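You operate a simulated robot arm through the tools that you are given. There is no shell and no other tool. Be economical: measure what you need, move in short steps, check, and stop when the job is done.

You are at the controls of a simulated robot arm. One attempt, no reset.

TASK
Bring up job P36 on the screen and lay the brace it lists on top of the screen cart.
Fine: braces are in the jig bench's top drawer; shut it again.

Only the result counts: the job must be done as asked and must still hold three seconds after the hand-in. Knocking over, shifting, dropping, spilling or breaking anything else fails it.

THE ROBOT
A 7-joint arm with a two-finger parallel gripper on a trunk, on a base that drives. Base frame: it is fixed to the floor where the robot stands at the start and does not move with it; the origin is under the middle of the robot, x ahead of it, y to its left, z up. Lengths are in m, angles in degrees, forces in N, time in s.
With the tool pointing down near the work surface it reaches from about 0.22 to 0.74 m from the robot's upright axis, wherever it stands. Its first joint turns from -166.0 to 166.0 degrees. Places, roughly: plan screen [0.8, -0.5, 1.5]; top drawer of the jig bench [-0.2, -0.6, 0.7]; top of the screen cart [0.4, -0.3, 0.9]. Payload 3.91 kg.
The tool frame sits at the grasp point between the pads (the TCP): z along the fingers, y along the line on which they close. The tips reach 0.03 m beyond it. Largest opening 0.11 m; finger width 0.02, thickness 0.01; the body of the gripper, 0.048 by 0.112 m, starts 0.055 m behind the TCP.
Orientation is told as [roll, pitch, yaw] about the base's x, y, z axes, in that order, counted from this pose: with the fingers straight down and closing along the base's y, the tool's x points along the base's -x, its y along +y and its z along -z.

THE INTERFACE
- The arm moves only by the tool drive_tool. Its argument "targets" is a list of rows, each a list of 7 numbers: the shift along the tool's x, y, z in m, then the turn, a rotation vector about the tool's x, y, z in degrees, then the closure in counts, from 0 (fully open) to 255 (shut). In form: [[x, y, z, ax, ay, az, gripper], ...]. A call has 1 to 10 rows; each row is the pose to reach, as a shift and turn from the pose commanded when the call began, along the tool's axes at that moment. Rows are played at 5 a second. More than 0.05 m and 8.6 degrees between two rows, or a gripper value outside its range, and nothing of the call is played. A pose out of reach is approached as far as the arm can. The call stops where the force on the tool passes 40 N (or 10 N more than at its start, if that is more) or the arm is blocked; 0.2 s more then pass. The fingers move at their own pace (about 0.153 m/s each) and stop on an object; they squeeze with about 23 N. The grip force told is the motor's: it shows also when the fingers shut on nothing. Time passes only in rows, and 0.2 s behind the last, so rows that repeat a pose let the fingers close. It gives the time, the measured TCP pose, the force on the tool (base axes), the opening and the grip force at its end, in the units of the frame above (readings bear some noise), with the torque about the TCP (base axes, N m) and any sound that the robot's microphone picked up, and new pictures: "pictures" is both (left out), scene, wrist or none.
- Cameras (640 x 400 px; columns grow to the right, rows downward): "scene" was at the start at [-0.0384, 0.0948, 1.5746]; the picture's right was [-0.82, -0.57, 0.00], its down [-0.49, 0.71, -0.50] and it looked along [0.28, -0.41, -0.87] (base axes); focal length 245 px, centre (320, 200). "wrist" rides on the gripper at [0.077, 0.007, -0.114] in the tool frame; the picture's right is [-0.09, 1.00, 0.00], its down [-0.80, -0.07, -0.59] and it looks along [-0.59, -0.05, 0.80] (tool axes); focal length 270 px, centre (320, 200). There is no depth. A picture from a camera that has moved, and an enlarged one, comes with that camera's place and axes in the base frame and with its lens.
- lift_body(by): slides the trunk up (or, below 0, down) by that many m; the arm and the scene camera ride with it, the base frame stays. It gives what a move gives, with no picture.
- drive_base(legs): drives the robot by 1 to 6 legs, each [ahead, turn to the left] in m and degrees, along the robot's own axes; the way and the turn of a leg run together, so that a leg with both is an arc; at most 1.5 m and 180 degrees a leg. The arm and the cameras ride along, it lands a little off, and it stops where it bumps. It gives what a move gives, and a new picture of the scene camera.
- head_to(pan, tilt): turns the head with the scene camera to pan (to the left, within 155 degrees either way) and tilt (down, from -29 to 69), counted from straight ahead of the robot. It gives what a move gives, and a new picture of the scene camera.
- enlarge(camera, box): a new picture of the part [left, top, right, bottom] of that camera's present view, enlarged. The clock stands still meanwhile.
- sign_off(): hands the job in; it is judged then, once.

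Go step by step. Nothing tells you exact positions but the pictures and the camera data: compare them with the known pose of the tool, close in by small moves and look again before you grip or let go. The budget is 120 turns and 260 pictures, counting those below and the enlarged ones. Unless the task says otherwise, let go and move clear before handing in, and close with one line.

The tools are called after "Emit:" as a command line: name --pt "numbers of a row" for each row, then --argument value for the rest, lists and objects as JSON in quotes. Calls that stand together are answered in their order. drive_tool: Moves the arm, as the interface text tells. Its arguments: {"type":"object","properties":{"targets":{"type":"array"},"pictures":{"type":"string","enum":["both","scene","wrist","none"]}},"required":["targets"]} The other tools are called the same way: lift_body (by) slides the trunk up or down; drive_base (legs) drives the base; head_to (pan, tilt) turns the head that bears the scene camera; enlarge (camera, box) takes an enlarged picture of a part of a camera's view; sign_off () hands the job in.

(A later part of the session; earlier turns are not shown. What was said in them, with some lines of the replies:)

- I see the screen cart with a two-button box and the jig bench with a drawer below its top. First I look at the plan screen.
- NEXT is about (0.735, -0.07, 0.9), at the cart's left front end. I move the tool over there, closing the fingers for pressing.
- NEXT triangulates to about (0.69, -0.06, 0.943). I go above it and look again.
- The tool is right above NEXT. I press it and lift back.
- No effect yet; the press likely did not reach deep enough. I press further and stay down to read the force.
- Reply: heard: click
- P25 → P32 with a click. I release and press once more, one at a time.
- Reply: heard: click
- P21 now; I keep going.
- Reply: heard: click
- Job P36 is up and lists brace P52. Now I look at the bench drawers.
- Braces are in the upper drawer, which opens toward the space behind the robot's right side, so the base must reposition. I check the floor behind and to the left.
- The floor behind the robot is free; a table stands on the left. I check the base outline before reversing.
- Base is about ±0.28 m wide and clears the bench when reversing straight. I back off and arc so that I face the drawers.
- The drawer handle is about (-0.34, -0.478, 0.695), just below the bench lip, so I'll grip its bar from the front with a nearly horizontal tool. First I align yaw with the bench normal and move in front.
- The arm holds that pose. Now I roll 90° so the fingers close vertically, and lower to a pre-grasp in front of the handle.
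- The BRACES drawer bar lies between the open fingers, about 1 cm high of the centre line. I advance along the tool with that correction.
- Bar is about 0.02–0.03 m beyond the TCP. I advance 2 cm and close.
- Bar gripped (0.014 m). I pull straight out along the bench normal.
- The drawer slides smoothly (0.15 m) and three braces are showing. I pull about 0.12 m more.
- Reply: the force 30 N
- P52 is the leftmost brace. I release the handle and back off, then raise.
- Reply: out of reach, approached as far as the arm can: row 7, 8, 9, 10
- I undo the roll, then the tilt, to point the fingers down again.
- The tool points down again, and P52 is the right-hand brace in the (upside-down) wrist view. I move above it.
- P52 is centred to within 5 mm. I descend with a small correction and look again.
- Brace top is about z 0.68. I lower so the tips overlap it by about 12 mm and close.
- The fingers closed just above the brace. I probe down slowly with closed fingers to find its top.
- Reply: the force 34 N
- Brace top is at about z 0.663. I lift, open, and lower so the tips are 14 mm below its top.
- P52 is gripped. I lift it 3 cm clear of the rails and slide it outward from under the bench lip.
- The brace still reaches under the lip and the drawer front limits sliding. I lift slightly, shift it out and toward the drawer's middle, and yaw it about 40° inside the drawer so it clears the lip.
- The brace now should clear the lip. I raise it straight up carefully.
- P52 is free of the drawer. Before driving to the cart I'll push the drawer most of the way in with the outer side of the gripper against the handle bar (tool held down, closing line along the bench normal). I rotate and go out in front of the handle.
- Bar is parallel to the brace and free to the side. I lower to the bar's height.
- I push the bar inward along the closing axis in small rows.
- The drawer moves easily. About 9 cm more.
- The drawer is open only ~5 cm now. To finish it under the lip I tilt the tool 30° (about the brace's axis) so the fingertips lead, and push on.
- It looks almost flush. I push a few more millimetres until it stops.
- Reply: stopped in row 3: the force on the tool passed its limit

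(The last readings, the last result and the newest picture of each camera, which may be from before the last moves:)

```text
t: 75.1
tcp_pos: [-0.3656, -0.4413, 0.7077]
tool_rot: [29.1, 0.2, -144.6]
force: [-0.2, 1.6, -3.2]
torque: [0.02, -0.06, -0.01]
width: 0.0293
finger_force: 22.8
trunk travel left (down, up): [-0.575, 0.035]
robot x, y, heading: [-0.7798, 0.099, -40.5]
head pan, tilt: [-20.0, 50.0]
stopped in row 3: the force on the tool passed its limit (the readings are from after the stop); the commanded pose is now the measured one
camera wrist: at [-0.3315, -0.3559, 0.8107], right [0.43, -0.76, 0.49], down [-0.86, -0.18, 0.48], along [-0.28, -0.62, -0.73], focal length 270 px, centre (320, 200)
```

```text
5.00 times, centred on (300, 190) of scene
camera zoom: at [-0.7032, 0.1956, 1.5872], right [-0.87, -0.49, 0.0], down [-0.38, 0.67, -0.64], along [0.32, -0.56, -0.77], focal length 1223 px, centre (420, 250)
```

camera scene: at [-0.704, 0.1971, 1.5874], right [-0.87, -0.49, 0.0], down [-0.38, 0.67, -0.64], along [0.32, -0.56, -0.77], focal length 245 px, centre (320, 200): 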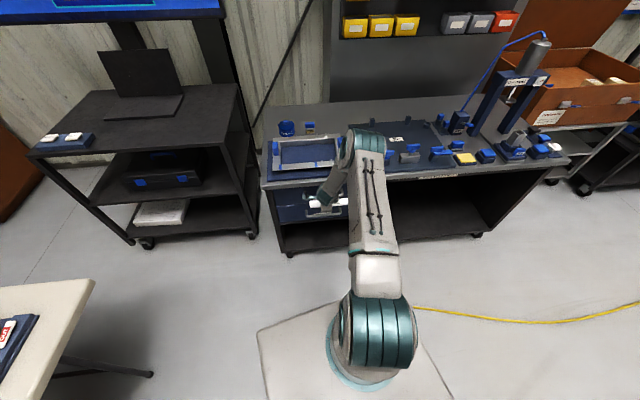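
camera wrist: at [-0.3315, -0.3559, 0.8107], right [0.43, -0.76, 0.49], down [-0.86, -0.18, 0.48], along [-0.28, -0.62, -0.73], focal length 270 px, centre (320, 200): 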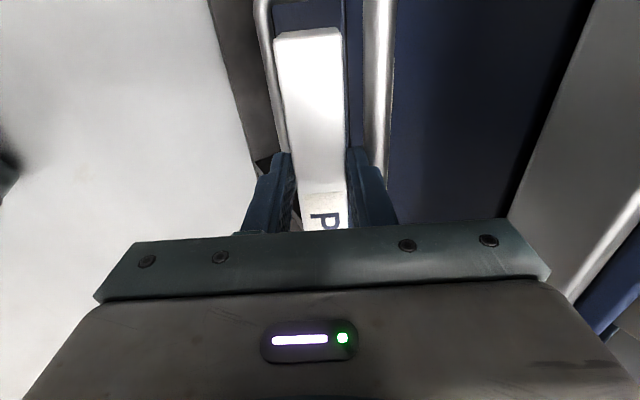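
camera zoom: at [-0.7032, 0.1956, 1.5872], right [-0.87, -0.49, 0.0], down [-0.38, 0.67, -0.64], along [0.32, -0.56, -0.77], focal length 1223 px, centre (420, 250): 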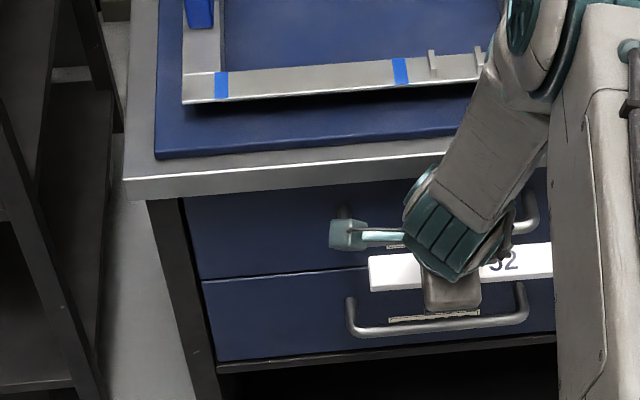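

The drawer is shut against its stop. I back away, untilt, and lift.

Emit:
drive_tool --pt "0 -0.026 -0.015 0 0 0 255" --pt "0 -0.061 -0.035 0 0 0 255" --pt "0 -0.095 -0.055 0 0 0 255" --pt "0 -0.12 -0.07 7.5 0 0 255" --pt "0 -0.12 -0.07 15 0 0 255" --pt "0 -0.12 -0.07 22 0 0 255" --pt "0 -0.12 -0.07 29 0 0 255" --pictures "none"

Emit:
drive_tool --pt "0 0 -0.05 0 0 0 255" --pt "0 0 -0.1 0 0 0 255" --pt "0 0 -0.15 0 0 0 255" --pt "0 0 -0.2 0 0 0 255" --pt "0 0 -0.25 0 0 0 255" --pt "0 0 -0.3 0 0 0 255" --pt "0 0 -0.35 0 0 0 255" --pt "0 0 -0.4 0 0 0 255"

Emit:
enlarge --camera "scene" --box '[250, 110, 400, 260]'

```text
t: 76.7
tcp_pos: [-0.4437, -0.3278, 0.7119]
tool_rot: [0.4, 0.0, -144.4]
force: [-0.2, 0.5, -1.6]
torque: [0.04, -0.06, -0.03]
width: 0.0293
finger_force: 23.1
trunk travel left (down, up): [-0.575, 0.035]
robot x, y, heading: [-0.7835, 0.1031, -40.4]
head pan, tilt: [-20.0, 50.0]
```

```text
t: 78.5
tcp_pos: [-0.4517, -0.3245, 1.1164]
tool_rot: [0.5, 0.2, -144.5]
force: [0.0, 0.1, -1.6]
torque: [0.01, -0.07, 0.06]
width: 0.0295
finger_force: 22.9
trunk travel left (down, up): [-0.575, 0.035]
robot x, y, heading: [-0.7835, 0.0998, -40.6]
head pan, tilt: [-20.0, 50.0]
camera scene: at [-0.7051, 0.198, 1.5873], right [-0.87, -0.49, 0.0], down [-0.38, 0.67, -0.64], along [0.32, -0.56, -0.77], focal length 245 px, centre (320, 200)
camera wrist: at [-0.3844, -0.2856, 1.2299], right [0.51, -0.86, 0.01], down [-0.7, -0.41, 0.59], along [-0.51, -0.3, -0.81], focal length 270 px, centre (320, 200)
```

scene: 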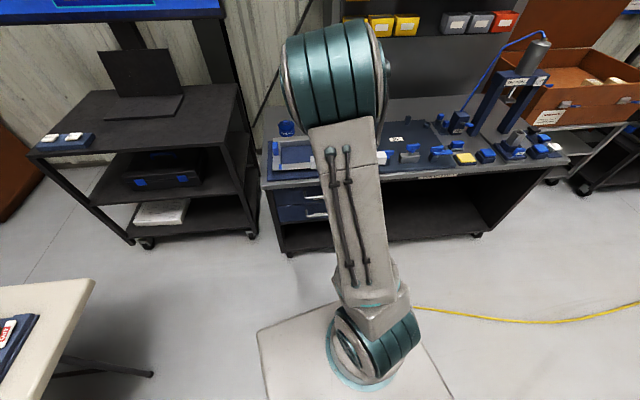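
wrist: 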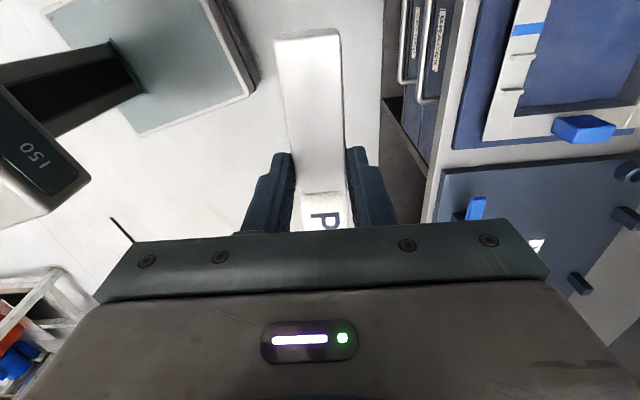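

```text
2.67 times, centred on (325, 185) of scene
camera zoom: at [-0.7051, 0.198, 1.5873], right [-0.87, -0.49, 0.0], down [-0.38, 0.67, -0.64], along [0.32, -0.56, -0.77], focal length 652 px, centre (307, 240)
```

zoom: 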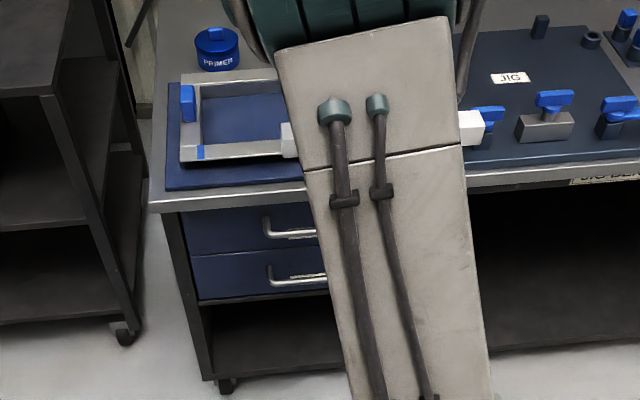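

The drawer is fully shut. With the brace held high, I drive back toward the cart along the way I came.

Emit:
drive_base --legs '[[0.3, 40]]'

Emit:
drive_base --legs '[[0.36, 0]]'

Emit:
head_to --pan -35 --tilt 45

```text
t: 80.7
tcp_pos: [0.022, -0.1128, 1.1147]
tool_rot: [0.4, 0.1, -104.5]
force: [-0.1, -0.3, -0.9]
torque: [0.03, 0.0, 0.02]
width: 0.0293
finger_force: 23.2
trunk travel left (down, up): [-0.575, 0.035]
robot x, y, heading: [-0.5057, -0.0012, -0.6]
head pan, tilt: [-20.0, 50.0]
camera scene: at [-0.5089, 0.1213, 1.5873], right [-0.35, -0.94, 0.0], down [-0.72, 0.27, -0.64], along [0.6, -0.23, -0.77], focal length 245 px, centre (320, 200)
```

scene: 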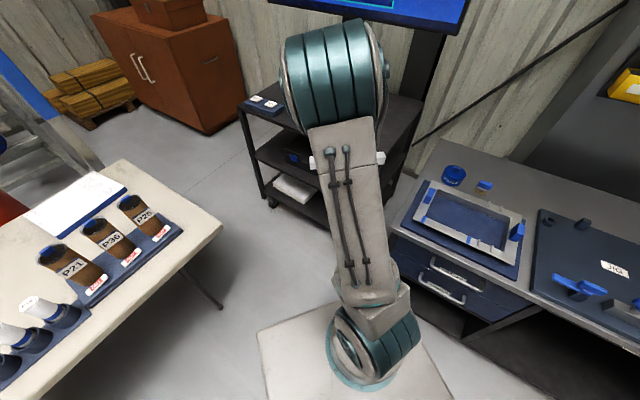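

```text
t: 83.1
tcp_pos: [0.3823, -0.1147, 1.1131]
tool_rot: [0.3, 0.1, -104.0]
force: [0.4, 1.0, -2.1]
torque: [0.06, 0.02, 0.02]
width: 0.0295
finger_force: 22.7
trunk travel left (down, up): [-0.575, 0.035]
robot x, y, heading: [-0.1449, -0.0045, -0.0]
head pan, tilt: [-20.0, 50.0]
camera scene: at [-0.1492, 0.1179, 1.5874], right [-0.35, -0.94, 0.0], down [-0.72, 0.27, -0.64], along [0.6, -0.22, -0.77], focal length 245 px, centre (320, 200)
```

scene: 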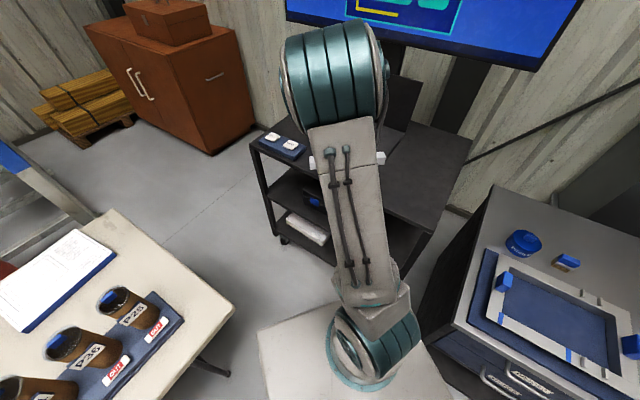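

```text
t: 83.8
tcp_pos: [0.3817, -0.1134, 1.1148]
tool_rot: [0.4, 0.2, -104.1]
force: [0.5, 0.5, -1.7]
torque: [0.07, -0.03, 0.03]
width: 0.0297
finger_force: 23.4
trunk travel left (down, up): [-0.575, 0.035]
robot x, y, heading: [-0.1493, -0.0033, -0.3]
head pan, tilt: [-35.0, 45.0]
camera scene: at [-0.1557, 0.0976, 1.5942], right [-0.58, -0.82, 0.0], down [-0.58, 0.41, -0.71], along [0.58, -0.41, -0.71], focal length 245 px, centre (320, 200)
```

scene: 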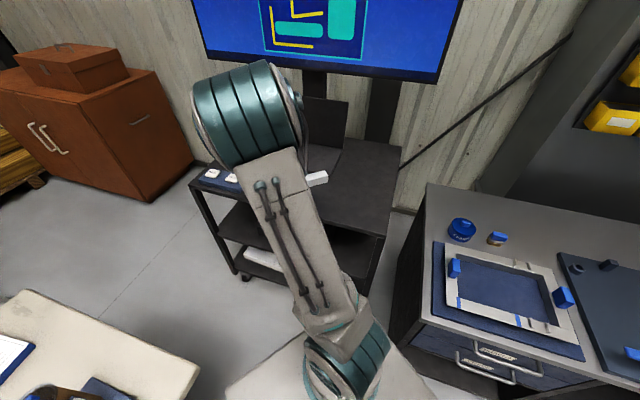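

I move over the clear front part of the cart top, turning the brace parallel to the cart's front edge.

Emit:
drive_tool --pt "-0.028 0.0085 0 0 0 6.7 255" --pt "-0.056 0.017 0 0 0 13.5 255" --pt "-0.083 0.0255 0 0 0 20.2 255" --pt "-0.111 0.034 0 0 0 27 255" --pt "-0.139 0.0425 0 0 0 33.7 255" --pt "-0.1666 0.051 0 0 0 40.4 255" --pt "-0.1666 0.051 0.05 0 0 40.4 255" --pt "-0.1666 0.051 0.08 0 0 40.4 255"

```text
t: 85.6
tcp_pos: [0.3897, -0.2862, 1.0329]
tool_rot: [0.1, 0.4, -144.5]
force: [-0.2, 0.2, -2.0]
torque: [0.04, -0.05, -0.01]
width: 0.0296
finger_force: 23.0
trunk travel left (down, up): [-0.575, 0.035]
robot x, y, heading: [-0.1471, -0.0032, -0.3]
head pan, tilt: [-35.0, 45.0]
camera scene: at [-0.1554, 0.0972, 1.5943], right [-0.58, -0.82, 0.0], down [-0.58, 0.41, -0.71], along [0.58, -0.41, -0.71], focal length 245 px, centre (320, 200)
camera wrist: at [0.4566, -0.2496, 1.148], right [0.51, -0.86, 0.0], down [-0.7, -0.41, 0.59], along [-0.51, -0.3, -0.81], focal length 270 px, centre (320, 200)
```

scene: 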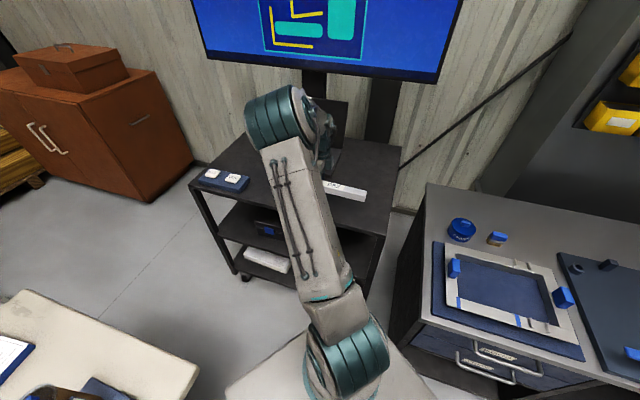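
wrist: 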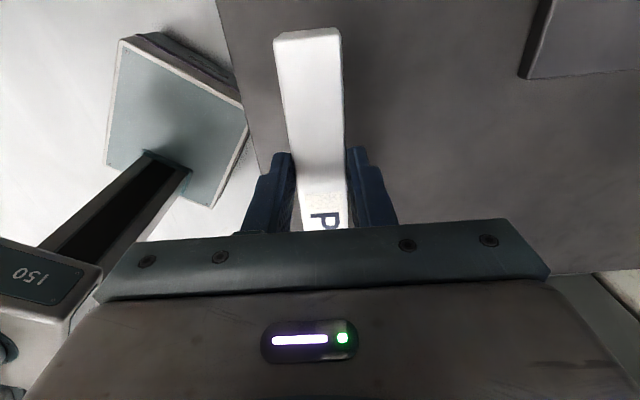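

The brace is over the cart, about 6 cm inside the front edge; I move 4 cm further in and lower near the surface.

Emit:
drive_tool --pt "0 0.02 0.02 0 0 0 255" --pt "0 0.04 0.04 0 0 0 255" --pt "0 0.04 0.06 0 0 0 255" --pt "0 0.04 0.066 0 0 0 255" --pt "0 0.04 0.072 0 0 0 255"

```text
t: 86.8
tcp_pos: [0.4143, -0.321, 0.9621]
tool_rot: [0.3, 0.3, -144.5]
force: [0.7, 0.6, -1.7]
torque: [0.03, -0.09, 0.04]
width: 0.0296
finger_force: 23.0
trunk travel left (down, up): [-0.575, 0.035]
robot x, y, heading: [-0.1479, -0.0055, -0.6]
head pan, tilt: [-35.0, 45.0]
camera scene: at [-0.1557, 0.0974, 1.5943], right [-0.58, -0.82, 0.0], down [-0.58, 0.41, -0.71], along [0.58, -0.41, -0.71], focal length 245 px, centre (320, 200)
camera wrist: at [0.4814, -0.2824, 1.0779], right [0.51, -0.86, 0.0], down [-0.7, -0.41, 0.59], along [-0.51, -0.3, -0.81], focal length 270 px, centre (320, 200)
```

scene: 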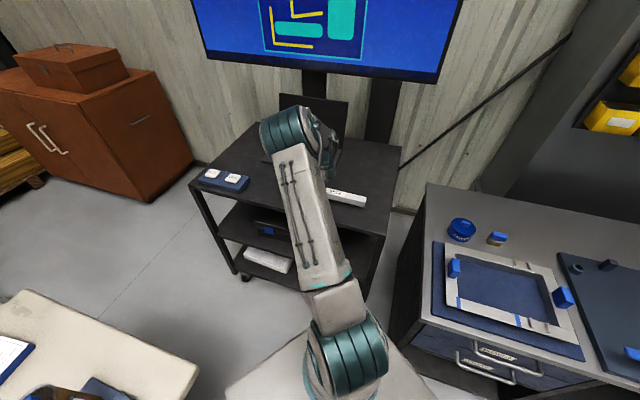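
wrist: 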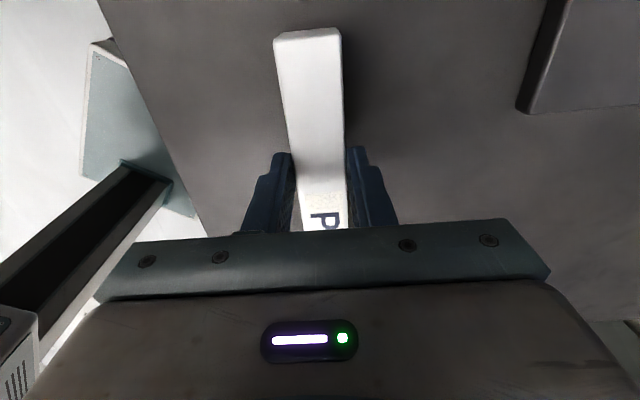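

Well inside the cart top. I lower in 4 mm steps, watching for contact.

Emit:
drive_tool --pt "0 0 0.004 0 0 0 255" --pt "0 0 0.008 0 0 0 255" --pt "0 0 0.012 0 0 0 255" --pictures "none"

```text
t: 87.6
tcp_pos: [0.4151, -0.3208, 0.9503]
tool_rot: [0.2, 0.4, -144.4]
force: [-0.1, 0.3, -2.0]
torque: [0.08, -0.07, -0.03]
width: 0.0294
finger_force: 23.1
trunk travel left (down, up): [-0.575, 0.035]
robot x, y, heading: [-0.15, -0.0056, -0.3]
head pan, tilt: [-35.0, 45.0]
```

Emit:
drive_tool --pt "0 0 0.004 0 0 0 255" --pt "0 0 0.008 0 0 0 255" --pt "0 0 0.011 0 0 0 255" --pictures "wrist"

```text
t: 88.4
tcp_pos: [0.4151, -0.3197, 0.941]
tool_rot: [0.4, 0.5, -144.4]
force: [2.1, 0.2, 18.4]
torque: [0.1, 0.03, 0.09]
width: 0.0296
finger_force: 22.5
trunk travel left (down, up): [-0.575, 0.035]
robot x, y, heading: [-0.1476, -0.0068, -0.1]
head pan, tilt: [-35.0, 45.0]
camera wrist: at [0.4809, -0.2816, 1.0566], right [0.51, -0.86, 0.01], down [-0.7, -0.41, 0.59], along [-0.5, -0.3, -0.81], focal length 270 px, centre (320, 200)
```

wrist: 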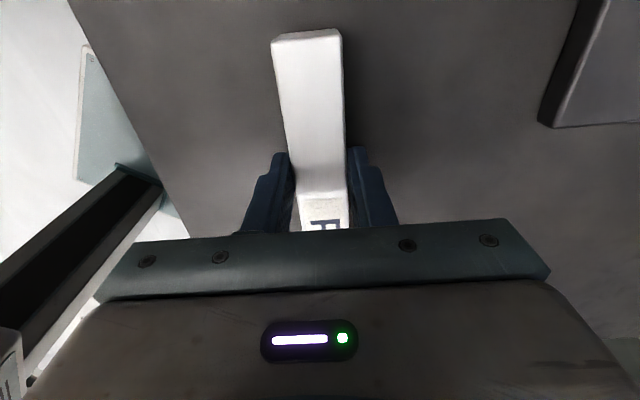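

Contact with the cart top (18 N). I ease up slightly, open, and rise straight up.

Emit:
drive_tool --pt "0 0 -0.002 0 0 0 255" --pt "0 0 -0.002 0 0 0 150" --pt "0 0 -0.002 0 0 0 120" --pt "0 0 -0.002 0 0 0 120" --pt "0 0 -0.02 0 0 0 120" --pt "0 0 -0.05 0 0 0 120" --pt "0 0 -0.1 0 0 0 120" --pt "0 0 -0.15 0 0 0 120" --pt "0 0 -0.2 0 0 0 120"

Emit:
enlarge --camera "scene" --box '[180, 0, 480, 290]'

```text
t: 90.4
tcp_pos: [0.4133, -0.3205, 1.1385]
tool_rot: [0.2, 0.3, -144.5]
force: [0.4, -0.7, 0.8]
torque: [0.03, 0.02, 0.02]
width: 0.0578
finger_force: 0.0
trunk travel left (down, up): [-0.575, 0.035]
robot x, y, heading: [-0.1477, -0.0004, -0.4]
head pan, tilt: [-35.0, 45.0]
camera scene: at [-0.1564, 0.0978, 1.5942], right [-0.58, -0.82, 0.0], down [-0.58, 0.41, -0.71], along [0.58, -0.41, -0.71], focal length 245 px, centre (320, 200)
camera wrist: at [0.4786, -0.2822, 1.2542], right [0.51, -0.86, 0.0], down [-0.7, -0.41, 0.59], along [-0.51, -0.3, -0.81], focal length 270 px, centre (320, 200)
```

scene: 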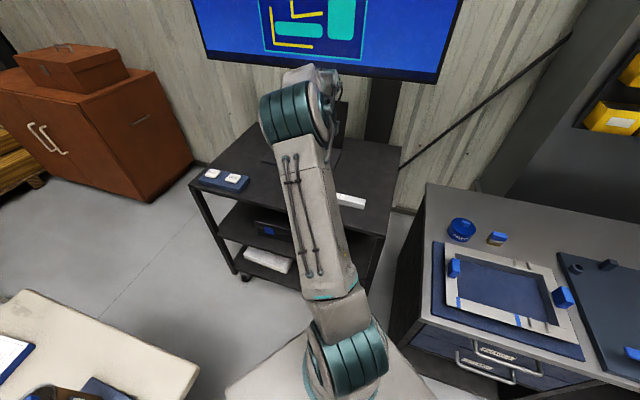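
wrist: 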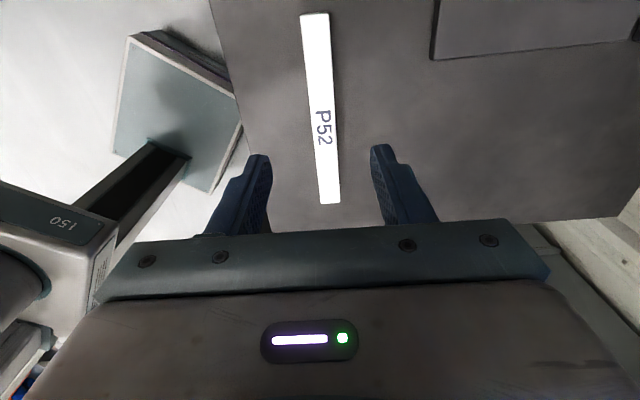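

```text
1.38 times, centred on (330, 145) of scene
camera zoom: at [-0.1564, 0.0978, 1.5942], right [-0.58, -0.82, 0.0], down [-0.58, 0.41, -0.71], along [0.58, -0.41, -0.71], focal length 337 px, centre (306, 276)
```

zoom: 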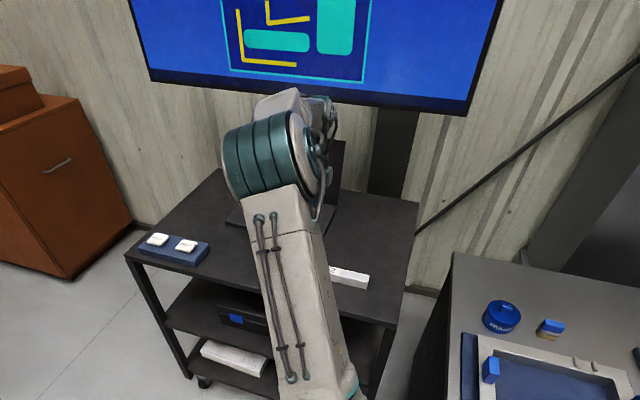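

P52 lies flat on the cart and the gripper is clear. I check the screen once more.

Emit:
head_to --pan -30 --tilt 15

```text
t: 91.4
tcp_pos: [0.4121, -0.321, 1.1372]
tool_rot: [0.2, 0.4, -144.4]
force: [0.2, -0.1, -0.3]
torque: [0.0, -0.01, -0.04]
width: 0.0582
finger_force: 0.1
trunk travel left (down, up): [-0.575, 0.035]
robot x, y, heading: [-0.1455, -0.0071, -0.3]
head pan, tilt: [-30.0, 15.0]
camera scene: at [-0.1416, 0.0973, 1.641], right [-0.5, -0.86, 0.0], down [-0.22, 0.13, -0.97], along [0.83, -0.49, -0.26], focal length 245 px, centre (320, 200)
```

scene: 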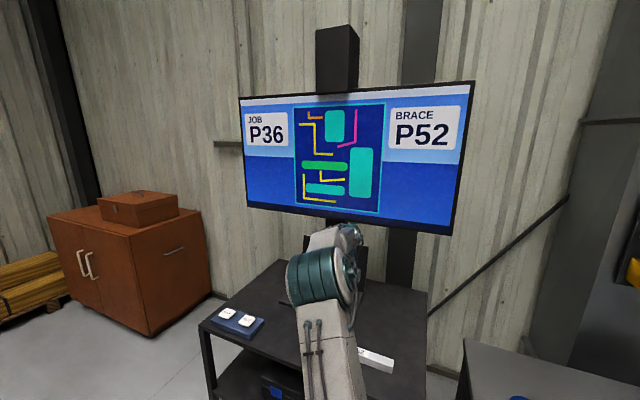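

The screen shows job P36 with brace P52, the brace lies on the cart, and the drawer is shut. Handing in.

Emit:
sign_off

```text
The job is handed in.
```

The screen shows job P36, its brace P52 lies flat on top of the screen cart, and the jig bench's top drawer is shut again; I have handed the job in.
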